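You operate a simulated robot arm through the tools that you are given. There is no shell and no other tool. Be economical: measure what you need, move in short steps, check, and stop when the job is done.

Carry out the task below with a simulated robot arm. There is one attempt and no reset: what you move stays moved.

TASK
Put one of the brass-headed spindles from the valve mat on top of the yellow marker block.
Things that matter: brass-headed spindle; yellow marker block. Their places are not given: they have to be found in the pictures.

The check looks at the end state, three seconds after you hand in, the way a careful person would. Anything else that was tipped, shoved, dropped, spilled or broken makes it a failure.

THE ROBOT
A 7-joint arm with a two-finger parallel gripper, fixed in place. Base frame: the origin is at the foot of the arm, x ahead of it, y to its left, z up; the work surface is at about z = 770. Readings come in mm, degrees, newtons and seconds.
With the tool pointing down near the work surface it reaches from about 220 to 680 mm from the base axis. Its first joint turns from -66.0 to 66.0 degrees. Payload 2.4 kg.
The TCP is the grasp point between the finger pads, 30 mm short of the fingertips. In the tool frame z runs along the fingers and y along their closing line. Largest opening 94 mm; finger width 28, thickness 10; the body of the gripper, 50 by 96 mm, starts 55 mm behind the TCP.
Orientation is that of the tool frame in the base frame, as [roll, pitch, yaw] about the fixed x, y, z axes, in that order (R = Rz(yaw) Ry(pitch) Rx(roll)). With the fingers straight down and closing along the base's y, the tool's x points along the base's -x, its y along +y and its z along -z.

THE INTERFACE
- The arm moves only by the tool arm_command. Its argument "increments" is a list that holds one entry, the list of rows, each a list of 7 numbers: the shift along the tool's x, y, z in mm, then the turn, a rotation vector about the tool's x, y, z in degrees, then the closure in counts, from 0 (fully open) to 255 (shut). In form: [[[x, y, z, rx, ry, rz, fingers], ...]]. A call has 1 to 8 rows; each row is the pose to reach, as a shift and turn from the pose commanded when the call began, along the tool's axes at that moment. Rows are played at 5 a second. More than 50 mm and 8.6 degrees between two rows, or a gripper value outside its range, and nothing of the call is played. A pose out of reach is approached as far as the arm can. The call stops where the force on the tool passes 40 N (or 10 N more than at its start, if that is more) or the arm is blocked; 0.2 s more then pass. The fingers move at their own pace (about 153 mm/s each) and stop on an object; they squeeze with about 34 N. The grip force told is the motor's: it shows also when the fingers shut on nothing. Time passes only in rows, and 0.2 s behind the last, so rows that repeat a pose let the fingers close. It gives the time, the measured TCP pose, the force on the tool (base axes), the opening and the grip force at its end, in the units of the frame above (readings bear some noise), and new pictures: "show" is both (left out), scene, wrist or none.
- Cameras (640 x 400 px; columns grow to the right, rows downward): "scene" is fixed at [45.8, 476.5, 1445.2]; the picture's right is [-0.71, -0.71, 0.00], its down [-0.39, 0.39, -0.83] and it looks along [0.59, -0.59, -0.55] (base axes); focal length 336 px, centre (320, 200). "wrist" rides on the gripper at [-37, 0, -58] in the tool frame; the picture's right is [0.00, -1.00, 0.00], its down [0.97, 0.00, -0.24] and it looks along [0.24, 0.00, 0.97] (tool axes); focal length 218 px, centre (320, 200).
- measure_at(camera, pixels): there is no depth. For up to 12 entries [column, row, z] of the newest picture of that camera ("zoom" is the newest enlarged one), the place [x, y] in the base frame at which the ray of that pixel passes the height z, good to about 3 mm. No time passes.
- zoom(camera, box): a new picture of the part [left, top, right, bottom] of that camera's present view, enlarged. No time passes.
- close_job(): hands the job in; it is judged then, once.

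Keep the steps short. Do not move on a guess: measure, check each grasp and each placing, and mend mistakes. In all there are 60 turns and 120 pictures (those below and enlarged ones count). Leave the gripper open and the arm clear of the work at the hand-in unless told otherwise, and finish with a single line.

The tools are called after "Emit:" as a command line: name --argument value ..., lists and objects as JSON in quotes. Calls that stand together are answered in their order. arm_command: Moves the arm, as the interface text tells. Its arguments: {"type":"object","properties":{"increments":{"type":"array","items":{"type":"array","items":{"type":"array","items":{"type":"number"}}}},"show":{"type":"string","enum":["both","scene","wrist","none"]}},"required":["increments"]} The other tools are called the same way: measure_at (camera, pixels) gives the place at which the rays of pixels pass given heights; zoom (camera, box) takes an enlarged picture of a part of a camera's view; close_job () hands the job in.

At the start:

```text
time: 0.0
tcp_pos: [313.0, -162.4, 1051.8]
orientation: [180.0, -0.1, -180.0]
contact_force: [-0.6, 0.4, 0.4]
grip_width: 94.0
gripper_force: 0.0
```

scene: 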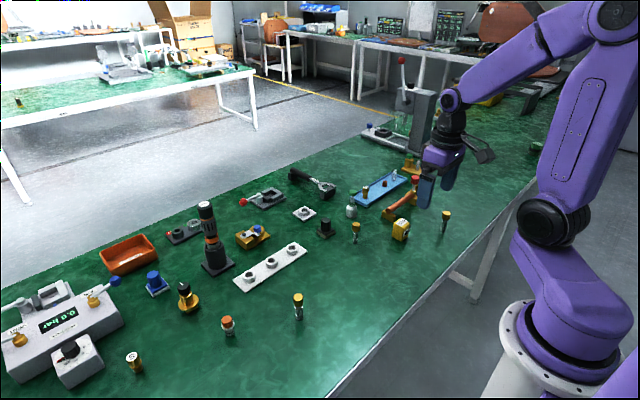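
wrist: 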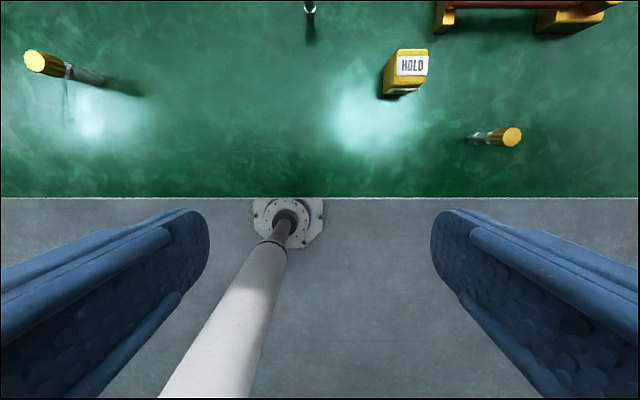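

I see a yellow block marked HOLD near scene (400,229), several brass-topped pins, and a blue mat near (380,190). I'll enlarge these areas to tell them apart.

Emit:
zoom --camera "scene" --box '[330, 150, 470, 250]'

Emit:
zoom --camera "scene" --box '[200, 180, 360, 350]'

Emit:
zoom --camera "scene" --box '[0, 220, 220, 400]'

```text
4.00 times, centred on (400, 200) of scene
```

zoom: 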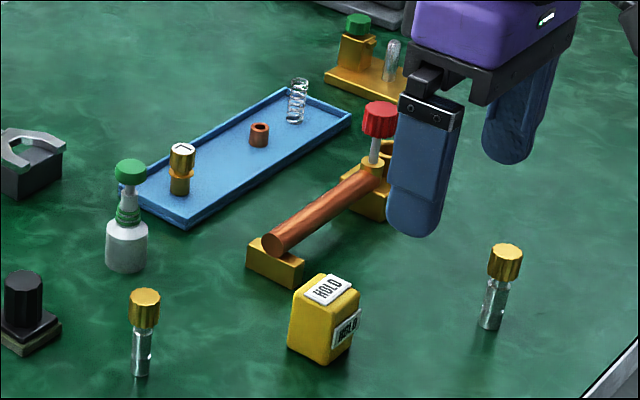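

```text
2.35 times, centred on (280, 265) of scene
```

zoom: 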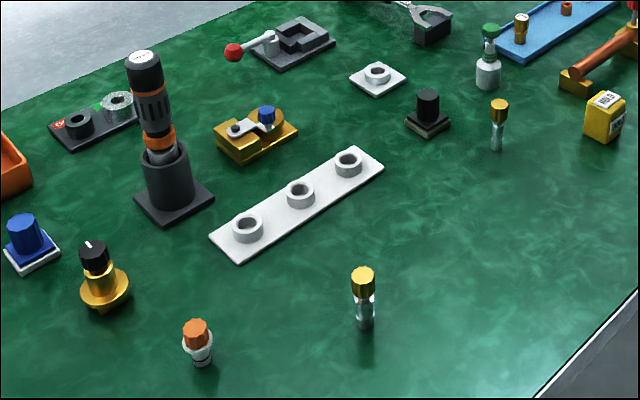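

```text
2.22 times, centred on (110, 310) of scene
```

zoom: 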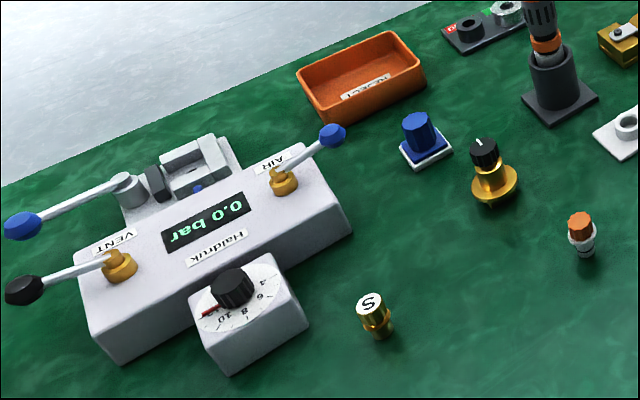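

The candidates are brass heads on steel stems, standing on the green mat at scene (356,232), (445,220) and (298,305). I'll look closer for differences, flaws or clear objects nearby.

Emit:
zoom --camera "wrist" --box '[0, 20, 160, 120]'

Emit:
zoom --camera "wrist" --box '[360, 30, 560, 160]'

Emit:
zoom --camera "scene" --box '[420, 195, 470, 245]'

Emit:
zoom --camera "scene" --box '[335, 205, 415, 255]'

Emit:
zoom --camera "scene" --box '[265, 280, 330, 330]'

Emit:
measure_at --camera "scene" --pixels '[[355, 243, 770], [441, 231, 770], [297, 319, 770], [356, 226, 800], [446, 213, 800], [298, 297, 800], [400, 240, 770]]'

Emit:
measure_at --camera "wrist" --pixels '[[100, 80, 770], [470, 139, 770], [33, 62, 820], [513, 138, 820], [399, 50, 800], [428, 50, 800], [397, 75, 800], [427, 75, 800]]'

```text
4.00 times, centred on (80, 70) of wrist
```

zoom: 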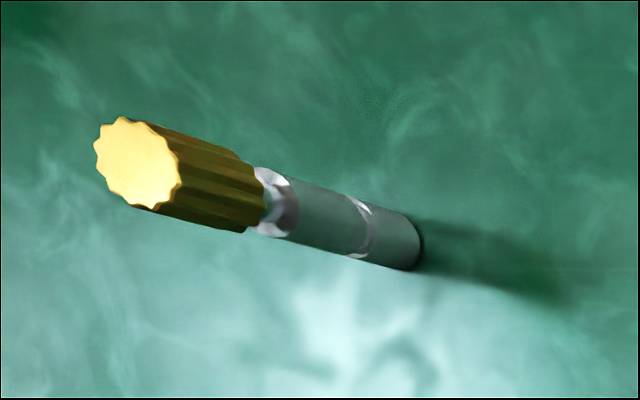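

```text
3.08 times, centred on (460, 95) of wrist
```

zoom: 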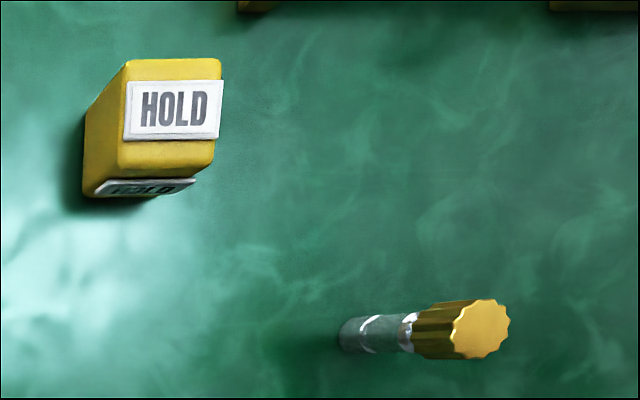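

```text
8.00 times, centred on (445, 220) of scene
```

zoom: 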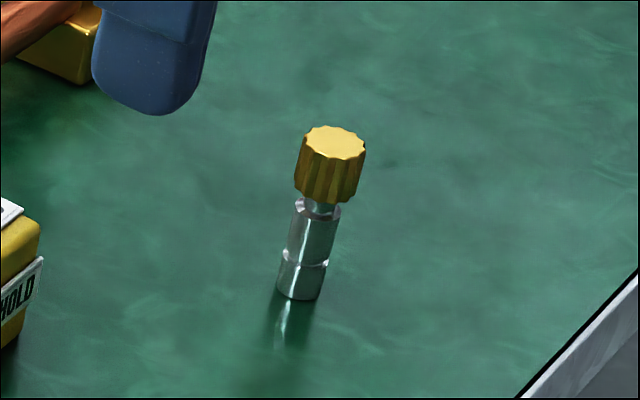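

```text
8.00 times, centred on (375, 230) of scene
```

zoom: 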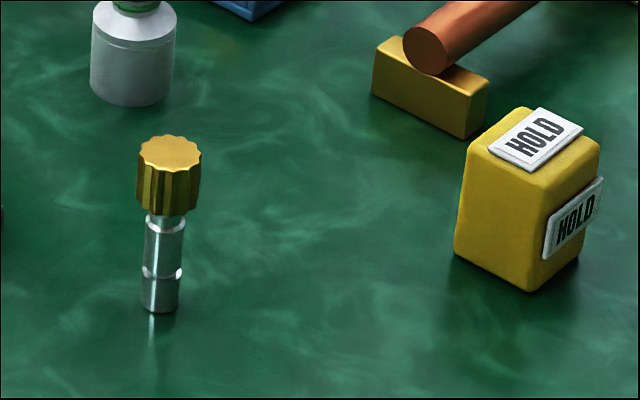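

```text
8.00 times, centred on (298, 305) of scene
```

zoom: 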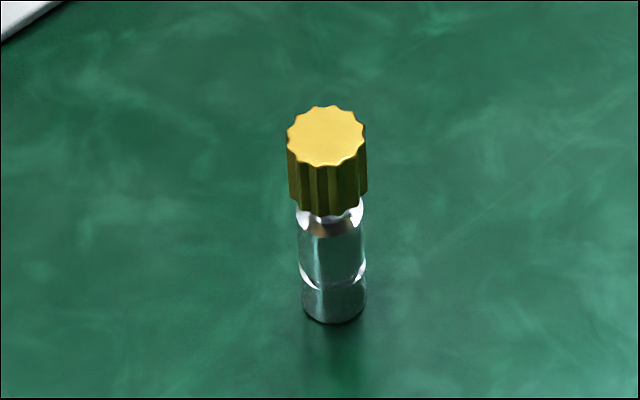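

```text
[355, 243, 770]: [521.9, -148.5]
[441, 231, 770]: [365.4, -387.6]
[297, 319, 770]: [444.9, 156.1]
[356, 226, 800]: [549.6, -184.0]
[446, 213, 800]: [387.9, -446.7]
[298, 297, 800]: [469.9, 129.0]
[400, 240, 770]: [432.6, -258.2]
```

```text
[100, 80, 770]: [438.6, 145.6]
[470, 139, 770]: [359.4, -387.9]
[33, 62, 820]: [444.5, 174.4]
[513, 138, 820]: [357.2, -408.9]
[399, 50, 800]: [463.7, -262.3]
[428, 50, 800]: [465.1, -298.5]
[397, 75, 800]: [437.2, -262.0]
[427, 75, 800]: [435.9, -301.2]
```

All three are alike, upright and about 70 mm tall. The one at scene (445,220), about x 363, y -388, stands clear and nearest the block, so I'll use that one. I'll move above it at the present height and look again.

Emit:
arm_command --increments '[[[-10, -45, 0, 0, 0, 0, 0], [-20, -90, 0, 0, 0, 0, 0], [-30, -135, 0, 0, 0, 0, 0], [-40, -180, 0, 0, 0, 0, 0], [-50, -225, 0, 0, 0, 0, 0], [-50, -225, 30, 0, 0, 0, 0], [-50, -225, 60, 0, 0, 0, 0], [-50, -225, 60, 0, 0, 0, 0]]]'

```text
time: 1.8
tcp_pos: [363.0, -388.3, 991.7]
orientation: [-180.0, 0.0, -179.9]
contact_force: [0.4, -0.2, -0.4]
grip_width: 93.9
gripper_force: 0.0
```

scene: 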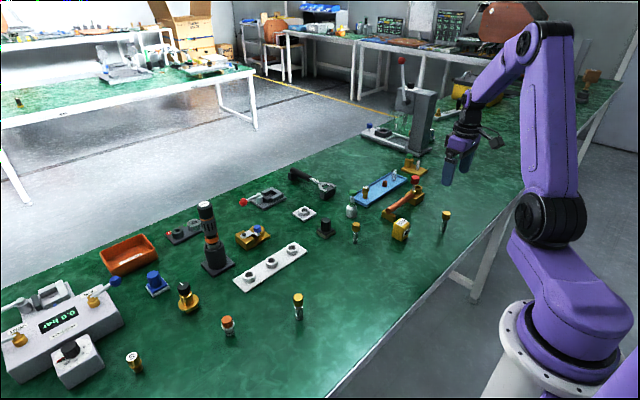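
wrist: 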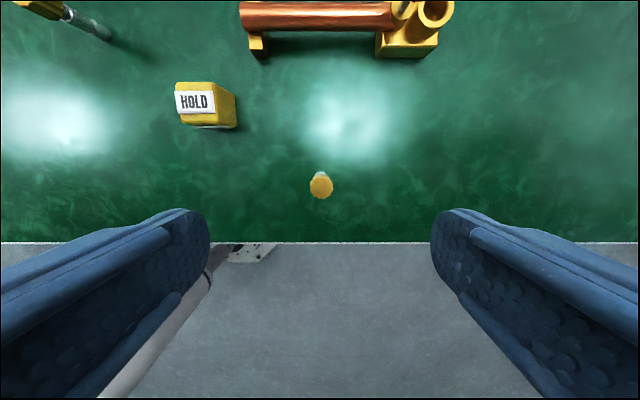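

The spindle's head is at wrist (321,187). I'll measure it at its top, along with the block corners.

Emit:
zoom --camera "wrist" --box '[160, 60, 360, 210]'

Emit:
measure_at --camera "wrist" --pixels '[[321, 187, 840], [310, 187, 840], [333, 187, 840], [320, 174, 775], [194, 102, 815], [194, 102, 825], [194, 102, 835], [236, 127, 770], [212, 129, 770]]'

Emit:
measure_at --camera "scene" --pixels '[[402, 222, 815], [402, 222, 825], [402, 222, 835], [446, 213, 840]]'

```text
2.67 times, centred on (260, 135) of wrist
```

zoom: 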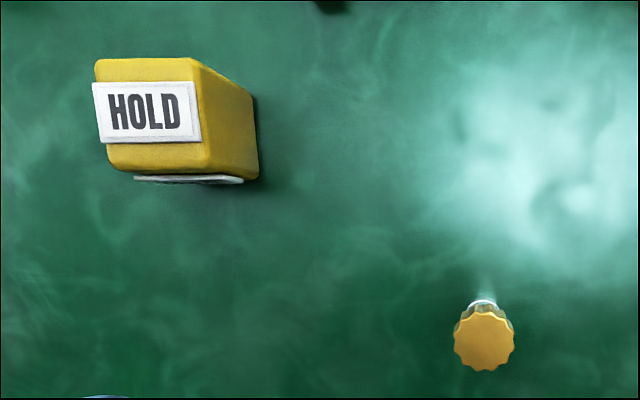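

```text
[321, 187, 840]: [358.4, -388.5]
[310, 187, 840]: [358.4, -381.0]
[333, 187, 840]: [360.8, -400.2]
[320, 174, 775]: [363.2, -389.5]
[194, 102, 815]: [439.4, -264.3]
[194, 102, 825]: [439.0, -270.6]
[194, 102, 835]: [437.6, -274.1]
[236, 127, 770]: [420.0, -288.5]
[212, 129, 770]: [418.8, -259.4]
```

```text
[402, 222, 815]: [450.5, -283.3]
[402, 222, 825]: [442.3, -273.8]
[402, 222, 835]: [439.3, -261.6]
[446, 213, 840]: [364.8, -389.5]
```

The spindle is at about (361.5, -389). The block top is at z≈825, with its label centre near (440, -271). I'll lower the open gripper around the head to TCP z≈827 and check before closing.

Emit:
arm_command --increments '[[[1, 0, 40, 0, 0, 0, 0], [1, -0.5, 80, 0, 0, 0, 0], [1, -0.5, 120, 0, 0, 0, 0], [1, -0.5, 145, 0, 0, 0, 0], [1, -0.5, 165, 0, 0, 0, 0], [1, -0.5, 165, 0, 0, 0, 0]]]'

Emit:
zoom --camera "scene" --box '[390, 170, 490, 250]'

```text
time: 3.2
tcp_pos: [362.4, -388.1, 825.7]
orientation: [-179.9, 0.0, 180.0]
contact_force: [0.9, 1.0, 0.7]
grip_width: 94.1
gripper_force: 0.0
```

scene: 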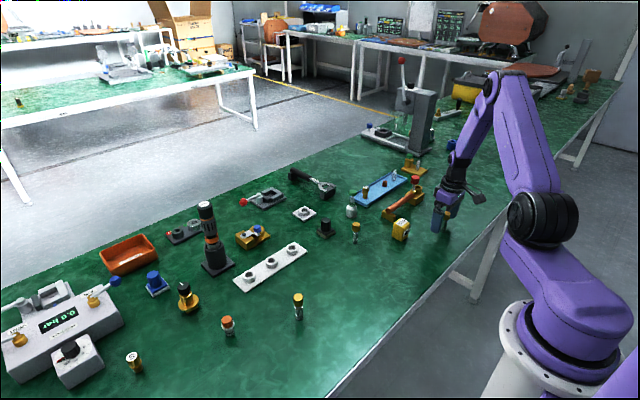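
wrist: 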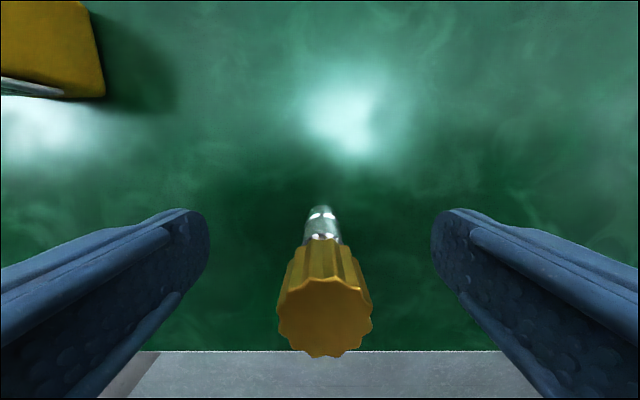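

```text
5.00 times, centred on (440, 210) of scene
```

zoom: 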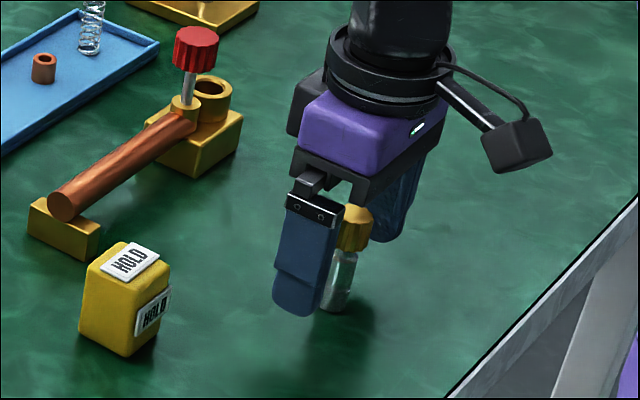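

The spindle is between the fingers. I'll measure the head's position against the pad line before closing.

Emit:
measure_at --camera "wrist" --pixels '[[325, 320, 840], [278, 305, 840], [372, 305, 840], [325, 285, 840], [325, 356, 840], [320, 225, 775]]'

```text
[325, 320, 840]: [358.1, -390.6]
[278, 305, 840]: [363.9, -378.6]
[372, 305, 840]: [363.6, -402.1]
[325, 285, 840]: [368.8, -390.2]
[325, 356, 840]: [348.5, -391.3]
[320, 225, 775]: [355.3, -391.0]
```

The head centre is at about (358.5, -390.5), so I'll nudge 3.5 mm in x and 2 mm in y to centre on it. Then I'll close.

Emit:
arm_command --increments '[[[3.5, -2, 0, 0, 0, 0, 0], [3.5, -2, 0, 0, 0, 0, 120], [3.5, -2, 0, 0, 0, 0, 180], [3.5, -2, 0, 0, 0, 0, 255], [3.5, -2, 0, 0, 0, 0, 255], [3.5, -2, 0, 0, 0, 0, 255]]]'

```text
time: 4.6
tcp_pos: [358.8, -390.2, 825.5]
orientation: [180.0, -0.1, -179.9]
contact_force: [-1.0, 1.9, 2.4]
grip_width: 22.9
gripper_force: 34.3
```

scene: 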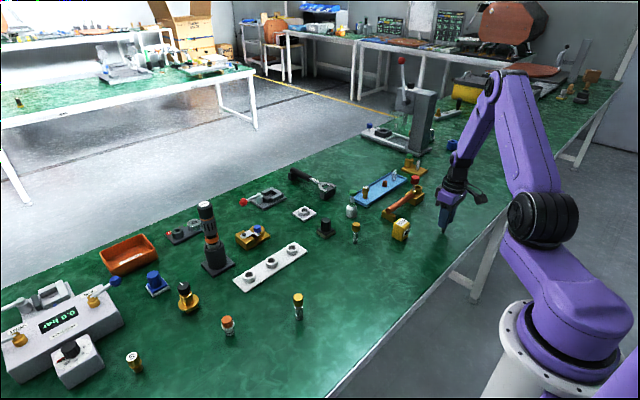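
wrist: 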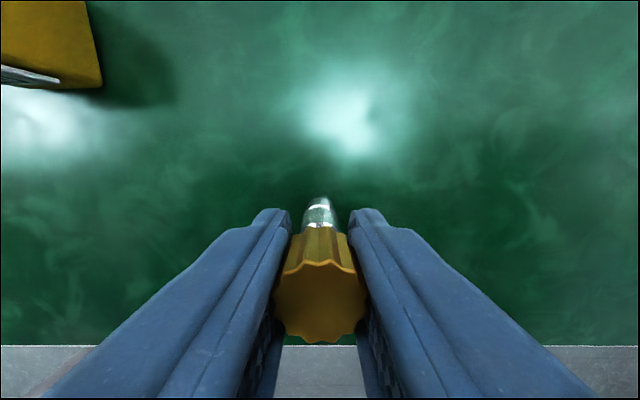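

The gripper holds the head, with an opening of 22.9 mm and 34 N. I'll lift it 120 mm straight up.

Emit:
arm_command --increments '[[[0, 0, -10, 0, 0, 0, 255], [0, 0, -30, 0, 0, 0, 255], [0, 0, -60, 0, 0, 0, 255], [0, 0, -90, 0, 0, 0, 255], [0, 0, -120, 0, 0, 0, 255], [0, 0, -120, 0, 0, 0, 255]]]'

Emit:
zoom --camera "scene" --box '[390, 150, 490, 250]'

```text
time: 6.0
tcp_pos: [358.3, -389.6, 946.4]
orientation: [180.0, -0.1, -180.0]
contact_force: [0.2, -0.6, -0.4]
grip_width: 22.9
gripper_force: 33.8
```

scene: 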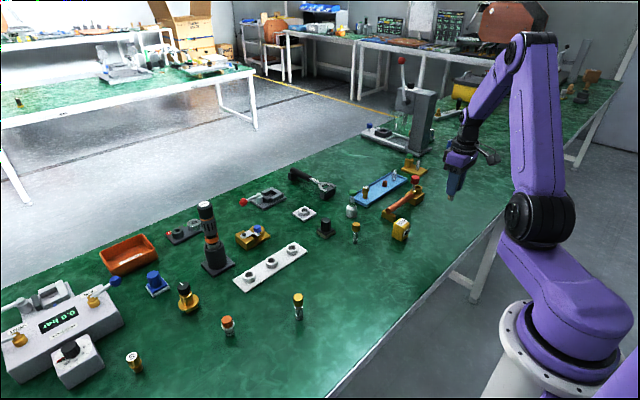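
wrist: 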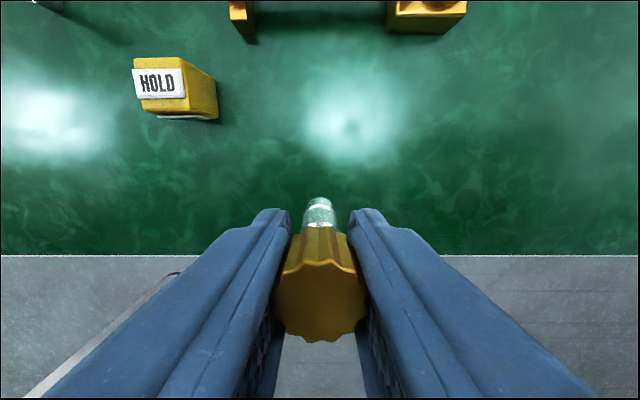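

```text
4.00 times, centred on (440, 200) of scene
```

zoom: 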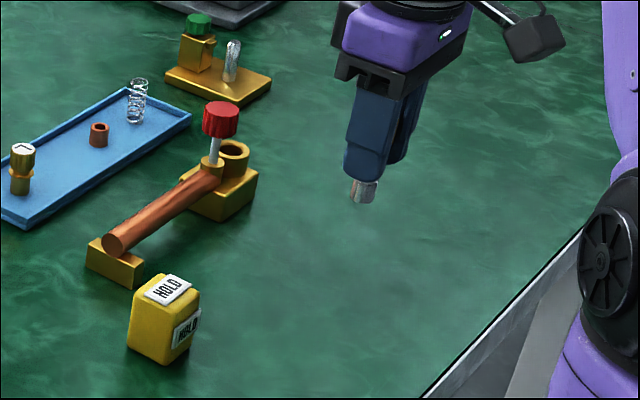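

Spindle is secure: the stem bottom is about 55 mm below the TCP. I'll move sideways to y≈-271, staying short of the block in x, so the wrist camera sees the block straight on.

Emit:
arm_command --increments '[[[0, 30, 0, 0, 0, 0, 255], [0, 60, 0, 0, 0, 0, 255], [0, 90, 0, 0, 0, 0, 255], [-10, 118, 0, 0, 0, 0, 255], [-10, 118, 0, 0, 0, 0, 255]]]'

Emit:
zoom --camera "wrist" --box '[240, 60, 400, 220]'

```text
time: 7.2
tcp_pos: [367.4, -272.4, 947.3]
orientation: [-179.9, 0.0, 180.0]
contact_force: [1.0, -1.3, -0.3]
grip_width: 22.8
gripper_force: 33.5
```

scene: 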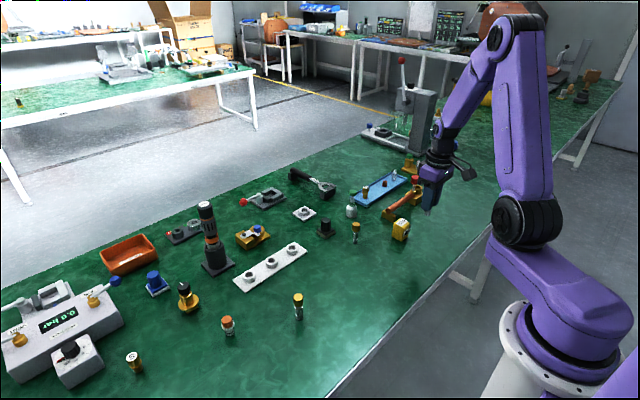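
wrist: 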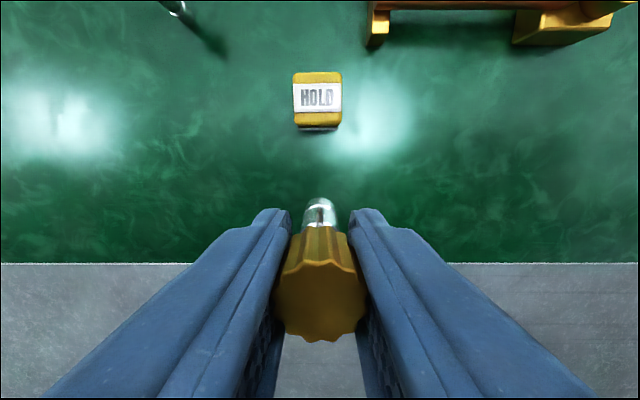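

```text
2.50 times, centred on (320, 140) of wrist
```

zoom: 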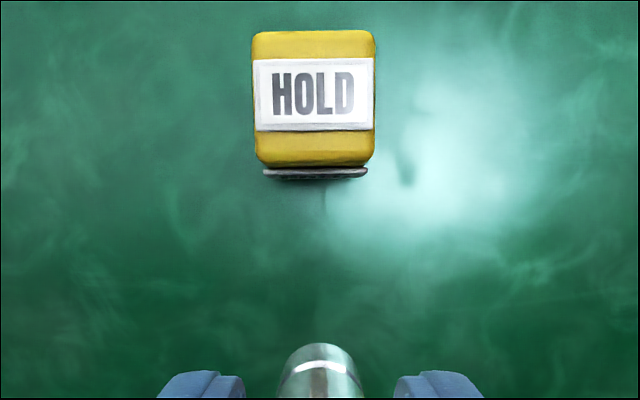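

The block is straight ahead and its label is flat, roughly 41 × 25 mm, which is wider than the stem. I'll measure the label's centre and edges.

Emit:
measure_at --camera "wrist" --pixels '[[317, 97.5, 820], [317, 97.5, 826], [317, 83.5, 826], [317, 110, 826], [293, 97, 826], [342, 97, 826], [316, 132, 770]]'

Emit:
zoom --camera "scene" --box '[380, 210, 420, 250]'

Emit:
measure_at --camera "scene" --pixels '[[401.5, 221.5, 820], [401.5, 221.5, 826], [401.5, 221.5, 832]]'

```text
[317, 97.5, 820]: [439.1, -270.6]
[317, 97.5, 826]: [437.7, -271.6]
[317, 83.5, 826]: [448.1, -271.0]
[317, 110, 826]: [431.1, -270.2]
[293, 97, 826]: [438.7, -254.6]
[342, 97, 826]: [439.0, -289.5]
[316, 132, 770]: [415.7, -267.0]
```

```text
10.00 times, centred on (400, 230) of scene
```

zoom: 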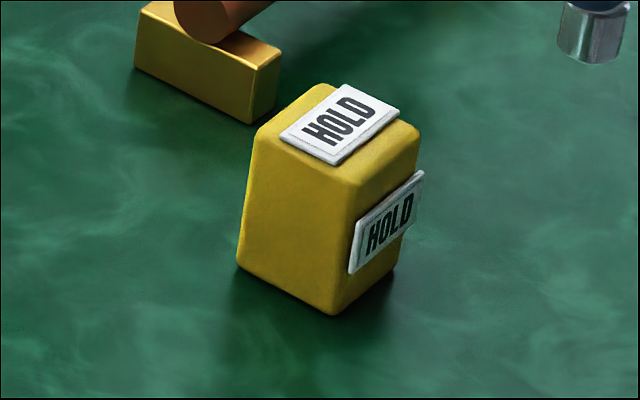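

```text
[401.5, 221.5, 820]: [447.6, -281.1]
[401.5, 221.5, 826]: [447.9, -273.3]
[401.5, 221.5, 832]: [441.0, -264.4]
```

The label centre is at about (439.5, -271) and z≈826. I'll move above it with the stem bottom about 17 mm clear, then check the alignment.

Emit:
arm_command --increments '[[[-25, 1, 0, 0, 0, 0, 255], [-50, 1, 0, 0, 0, 0, 255], [-71.5, 1, 0, 0, 0, 0, 255], [-71.5, 1, 25, 0, 0, 0, 255], [-71.5, 1, 49, 0, 0, 0, 255], [-71.5, 1, 49, 0, 0, 0, 255]]]'

Emit:
zoom --camera "wrist" --box '[260, 150, 380, 250]'

Emit:
zoom --camera "scene" --box '[380, 190, 430, 250]'

```text
time: 8.6
tcp_pos: [438.4, -271.0, 898.8]
orientation: [-179.9, 0.0, -180.0]
contact_force: [0.5, 0.1, 0.5]
grip_width: 22.9
gripper_force: 34.2
```

scene: 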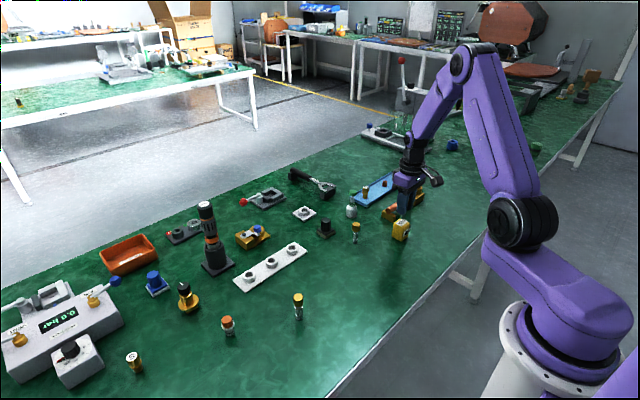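
wrist: 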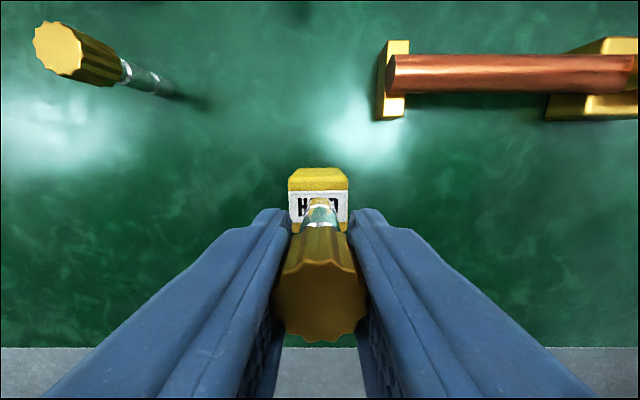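

```text
4.00 times, centred on (320, 200) of wrist
```

zoom: 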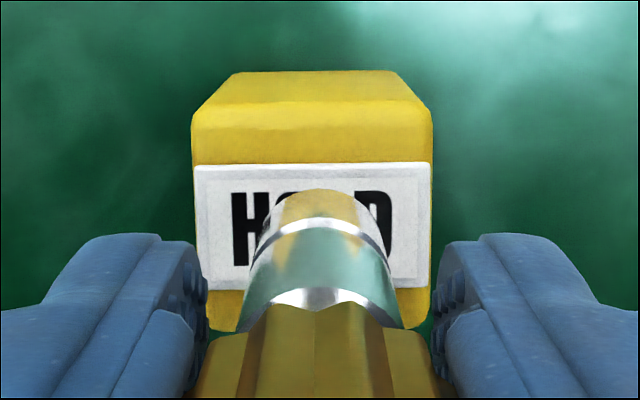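

```text
6.67 times, centred on (405, 220) of scene
```

zoom: 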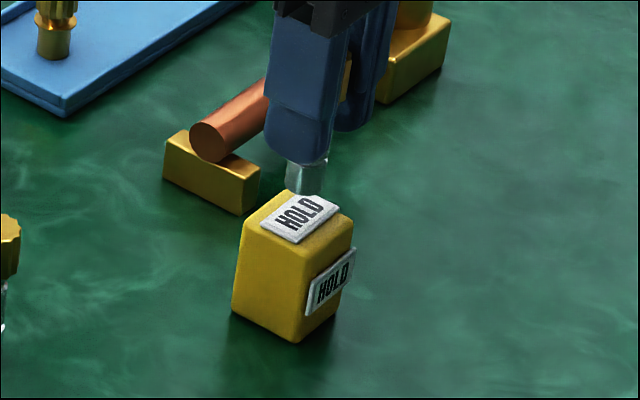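

Sideways alignment looks good. To check fore and aft, I'll compare the stem tip's far edge at z≈843 with the label edges at z≈826.

Emit:
measure_at --camera "wrist" --pixels '[[319, 197.3, 843], [319, 191, 826], [319, 221.5, 826], [318, 206, 826], [288.5, 206, 826], [347.5, 206, 826], [319, 173, 824]]'

Emit:
measure_at --camera "zoom" --pixels '[[304, 193, 843], [287, 187, 843], [298, 218, 826]]'

```text
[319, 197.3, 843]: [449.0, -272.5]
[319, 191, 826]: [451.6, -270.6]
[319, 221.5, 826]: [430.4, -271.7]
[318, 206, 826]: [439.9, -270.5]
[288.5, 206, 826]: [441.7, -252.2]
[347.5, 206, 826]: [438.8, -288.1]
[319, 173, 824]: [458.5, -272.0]
```

```text
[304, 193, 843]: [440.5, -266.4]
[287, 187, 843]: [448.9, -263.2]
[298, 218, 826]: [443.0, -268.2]
```

The tip spans about x 433–449 on a label spanning 430–452, so it is centred. I'll lower 13 mm, then continue in fine steps while watching the force.

Emit:
arm_command --increments '[[[0, 0, 6, 0, 0, 0, 255], [0, 0, 11, 0, 0, 0, 255], [0, 0, 13, 0, 0, 0, 255], [0, 0, 14, 0, 0, 0, 255], [0, 0, 14, 0, 0, 0, 255]]]'

Emit:
zoom --camera "scene" --box '[385, 200, 425, 240]'

Emit:
zoom --camera "wrist" --box '[260, 150, 380, 250]'

```text
time: 9.8
tcp_pos: [440.1, -271.5, 883.8]
orientation: [-180.0, -0.1, 179.9]
contact_force: [0.0, -0.1, -0.9]
grip_width: 22.8
gripper_force: 34.3
```

scene: 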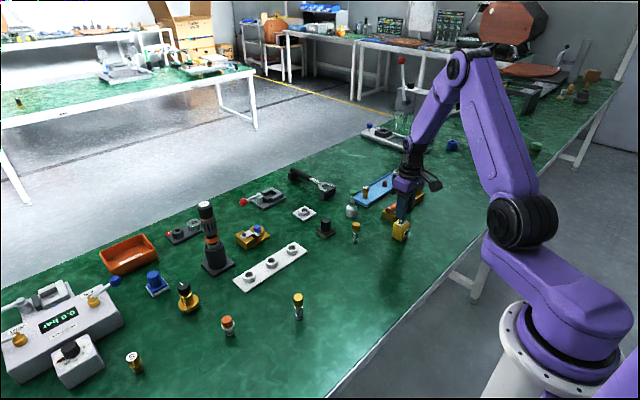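
wrist: 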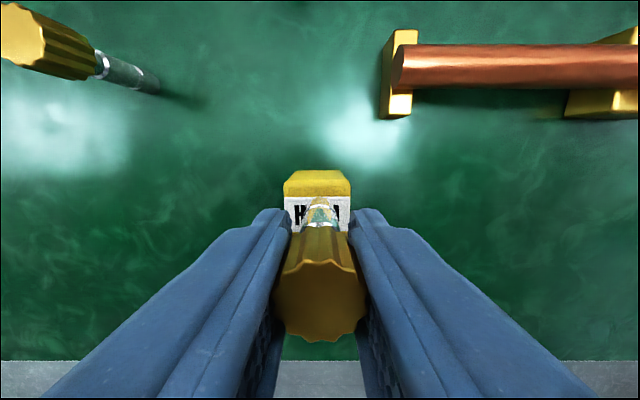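

```text
10.00 times, centred on (405, 220) of scene
```

zoom: 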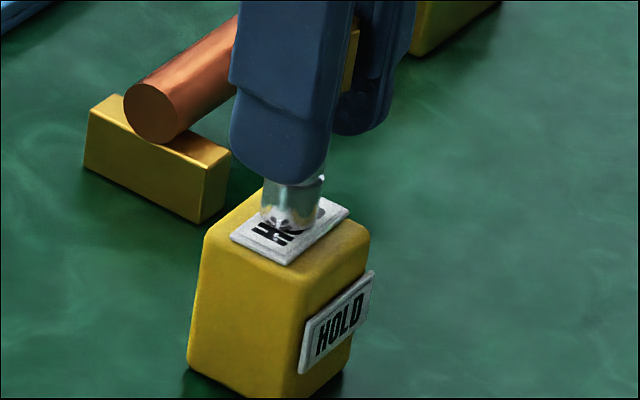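

```text
4.00 times, centred on (320, 200) of wrist
```

zoom: 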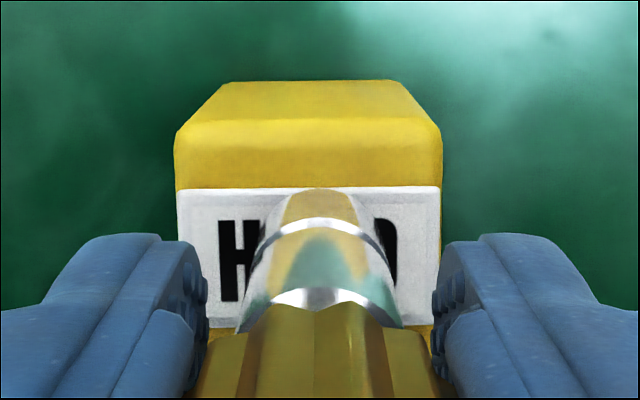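

In this view the tip's far edge (zoom row 188) coincides with the label's far edge, so the stem seems a few mm too far forward. I'll measure to be sure.

Emit:
measure_at --camera "wrist" --pixels '[[319, 197, 828], [319, 197, 826], [319, 231.3, 826], [319, 181, 824]]'

Emit:
zoom --camera "scene" --box '[390, 210, 415, 230]'

```text
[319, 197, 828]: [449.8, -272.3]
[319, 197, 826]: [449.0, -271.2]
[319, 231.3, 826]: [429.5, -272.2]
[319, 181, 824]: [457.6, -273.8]
```

```text
16.00 times, centred on (402, 220) of scene
```

zoom: 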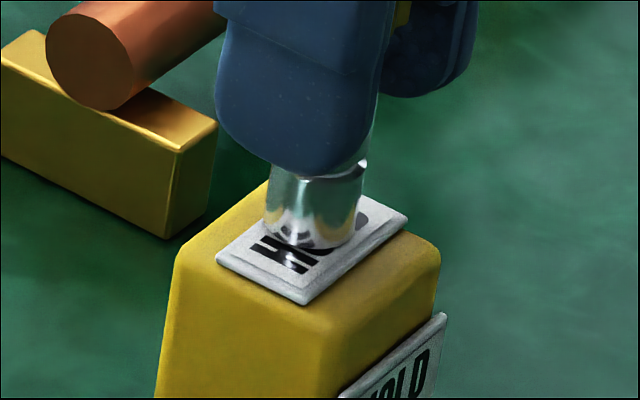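

The stem is about 18 mm wide. Both views agree that it is about 2.5 mm too far in +x, 1 mm too far in -y, and about 2 mm above the label. I'll correct that first, then lower in 1 mm steps.

Emit:
arm_command --increments '[[[2.5, 1, 0, 0, 0, 0, 255], [2.5, 1, 0, 0, 0, 0, 255], [2.5, 1, 1, 0, 0, 0, 255], [2.5, 1, 1, 0, 0, 0, 255]]]'

Emit:
zoom --camera "scene" --box '[390, 210, 415, 230]'

Emit:
zoom --camera "wrist" --box '[260, 150, 380, 250]'

```text
time: 10.8
tcp_pos: [437.9, -270.2, 882.9]
orientation: [-179.9, 0.0, -180.0]
contact_force: [0.3, -0.4, -0.8]
grip_width: 23.2
gripper_force: 34.2
```

scene: 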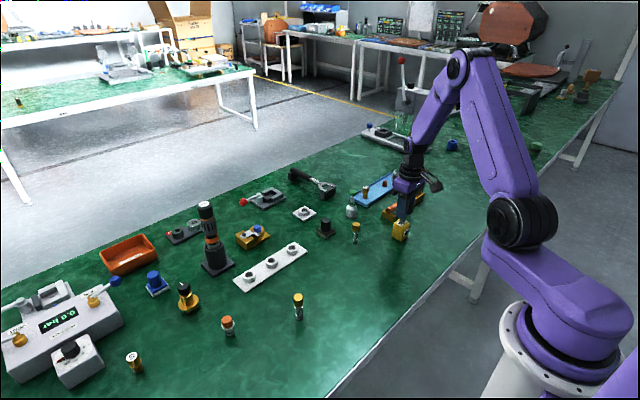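
wrist: 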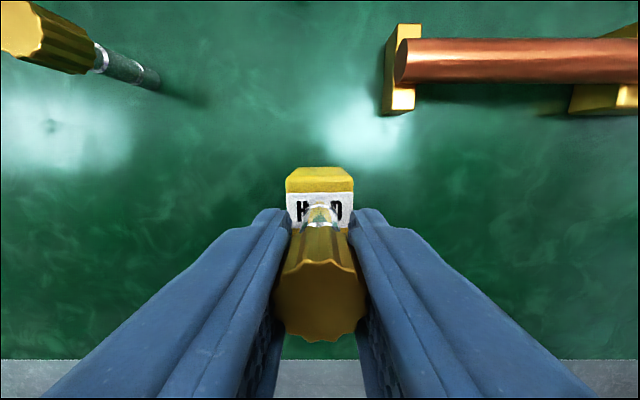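

```text
16.00 times, centred on (402, 220) of scene
```

zoom: 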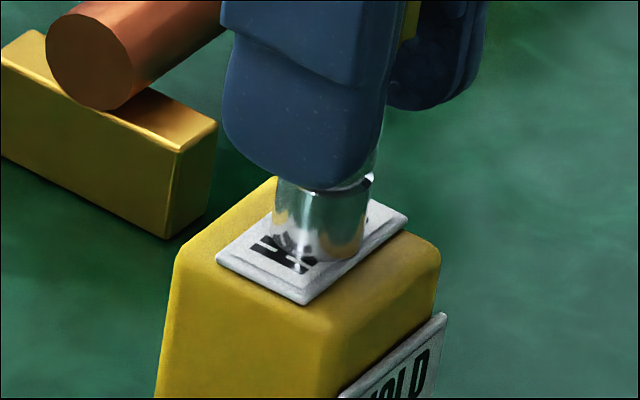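

```text
4.00 times, centred on (320, 200) of wrist
```

zoom: 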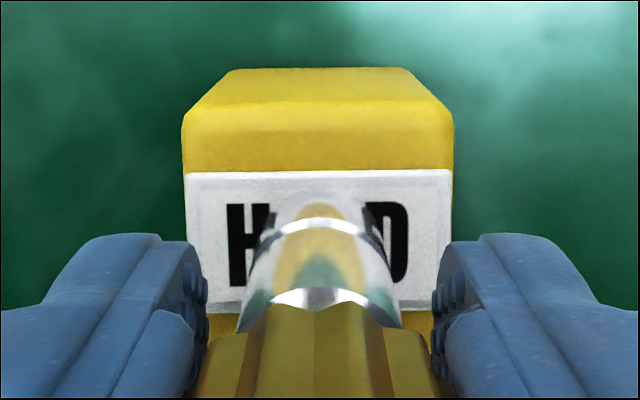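

The stem is now well centred on the label. I'll lower in half-millimetre steps to find contact.

Emit:
arm_command --increments '[[[-0.6, 0.3, 0.5, 0, 0, 0, 255], [-0.6, 0.3, 1, 0, 0, 0, 255], [-0.6, 0.3, 1, 0, 0, 0, 255]]]' --show "none"

```text
time: 11.6
tcp_pos: [438.3, -270.2, 881.3]
orientation: [180.0, 0.0, -180.0]
contact_force: [-0.1, 0.9, -0.8]
grip_width: 22.8
gripper_force: 34.5
```

There is no contact force yet. I'll go a little further.

Emit:
arm_command --increments '[[[0, 0, 0.5, 0, 0, 0, 255], [0, 0, 1, 0, 0, 0, 255], [0, 0, 1, 0, 0, 0, 255]]]' --show "none"

```text
time: 12.4
tcp_pos: [438.1, -271.0, 881.8]
orientation: [179.9, 0.0, 180.0]
contact_force: [-0.4, 0.5, 7.2]
grip_width: 23.0
gripper_force: 34.4
```

Force rose to 7 N upward, so the stem has touched the label. I'll look once more before letting go.

Emit:
zoom --camera "scene" --box '[385, 200, 425, 240]'

Emit:
zoom --camera "wrist" --box '[260, 150, 380, 250]'

```text
10.00 times, centred on (405, 220) of scene
```

zoom: 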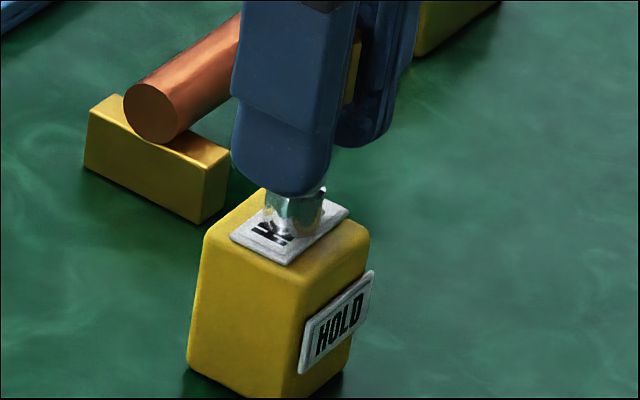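

```text
4.00 times, centred on (320, 200) of wrist
```

zoom: 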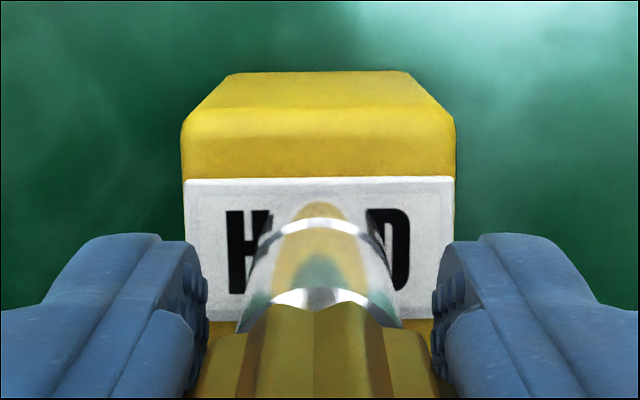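

It is seated squarely on the label. I'll open in stages, holding position.

Emit:
arm_command --increments '[[[0, 0, -0.5, 0, 0, 0, 255], [0, 0, -0.5, 0, 0, 0, 180], [0, 0, -0.5, 0, 0, 0, 150], [0, 0, -0.5, 0, 0, 0, 100], [0, 0, -0.5, 0, 0, 0, 50], [0, 0, -0.5, 0, 0, 0, 50]]]'

Emit:
zoom --camera "scene" --box '[380, 180, 430, 240]'

```text
time: 13.8
tcp_pos: [437.1, -269.8, 880.6]
orientation: [180.0, 0.0, 179.9]
contact_force: [0.2, -0.2, -0.2]
grip_width: 75.5
gripper_force: 0.1
```

scene: 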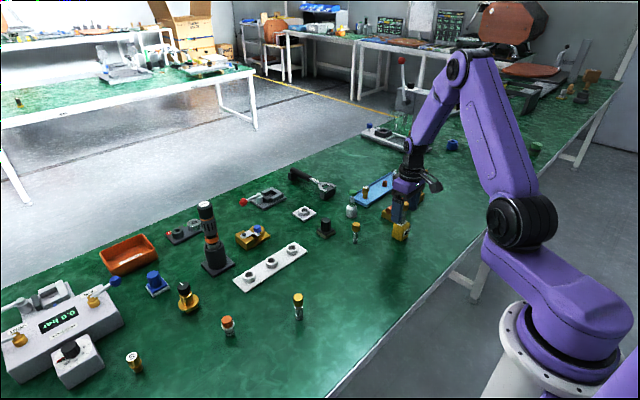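
wrist: 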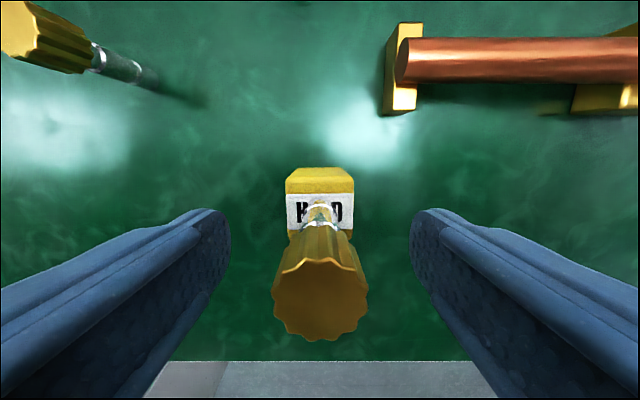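

```text
6.67 times, centred on (405, 210) of scene
```

zoom: 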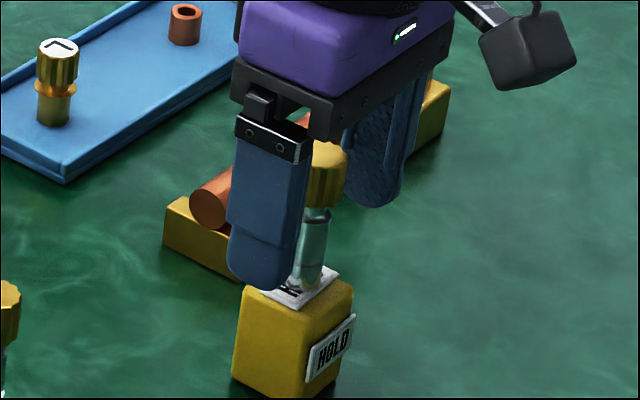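

The spindle stands upright and free between the fingers. I'll open fully and rise straight up.

Emit:
arm_command --increments '[[[0, 0, 0, 0, 0, 0, 0], [0, 0, -15, 0, 0, 0, 0], [0, 0, -40, 0, 0, 0, 0], [0, 0, -75, 0, 0, 0, 0], [0, 0, -110, 0, 0, 0, 0], [0, 0, -150, 0, 0, 0, 0], [40, 0, -180, 0, 0, 0, 0], [80, 0, -180, 0, 0, 0, 0]]]'

Emit:
zoom --camera "scene" --box '[340, 150, 460, 250]'

```text
time: 15.6
tcp_pos: [356.7, -269.0, 1062.2]
orientation: [-180.0, 0.1, 180.0]
contact_force: [0.4, -0.4, -0.5]
grip_width: 93.7
gripper_force: 0.0
```

scene: 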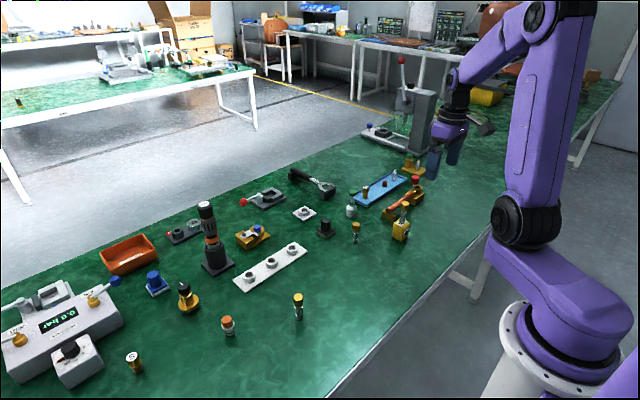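
wrist: 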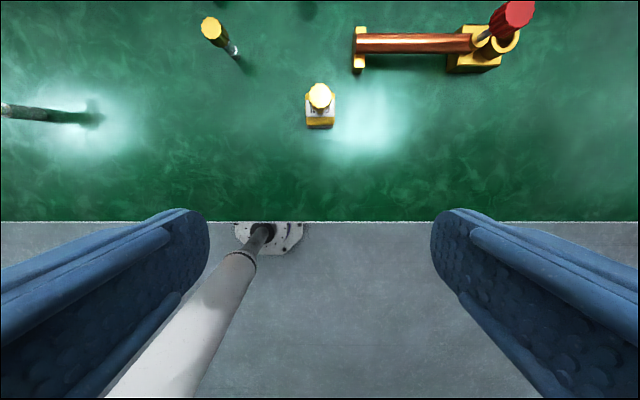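

```text
4.00 times, centred on (400, 200) of scene
```

zoom: 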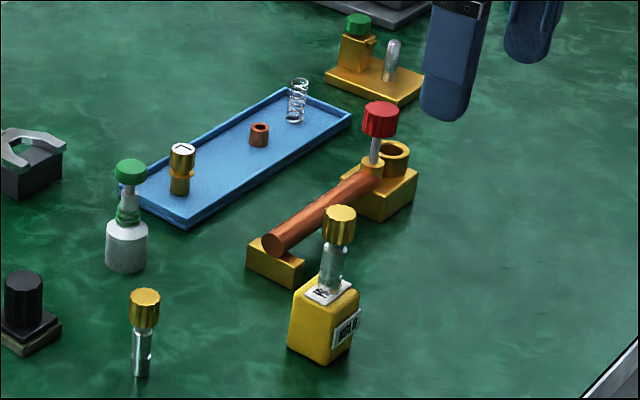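

The spindle stands upright on the block's top label, nothing else has moved, and the open gripper is well clear. I'll hand in the job.

Emit:
close_job

```text
The job is handed in.
```

One brass-headed spindle from the green mat (which I took to be the valve mat) is standing upright on top of the yellow marker block; nothing else was disturbed, and the gripper is open and clear.
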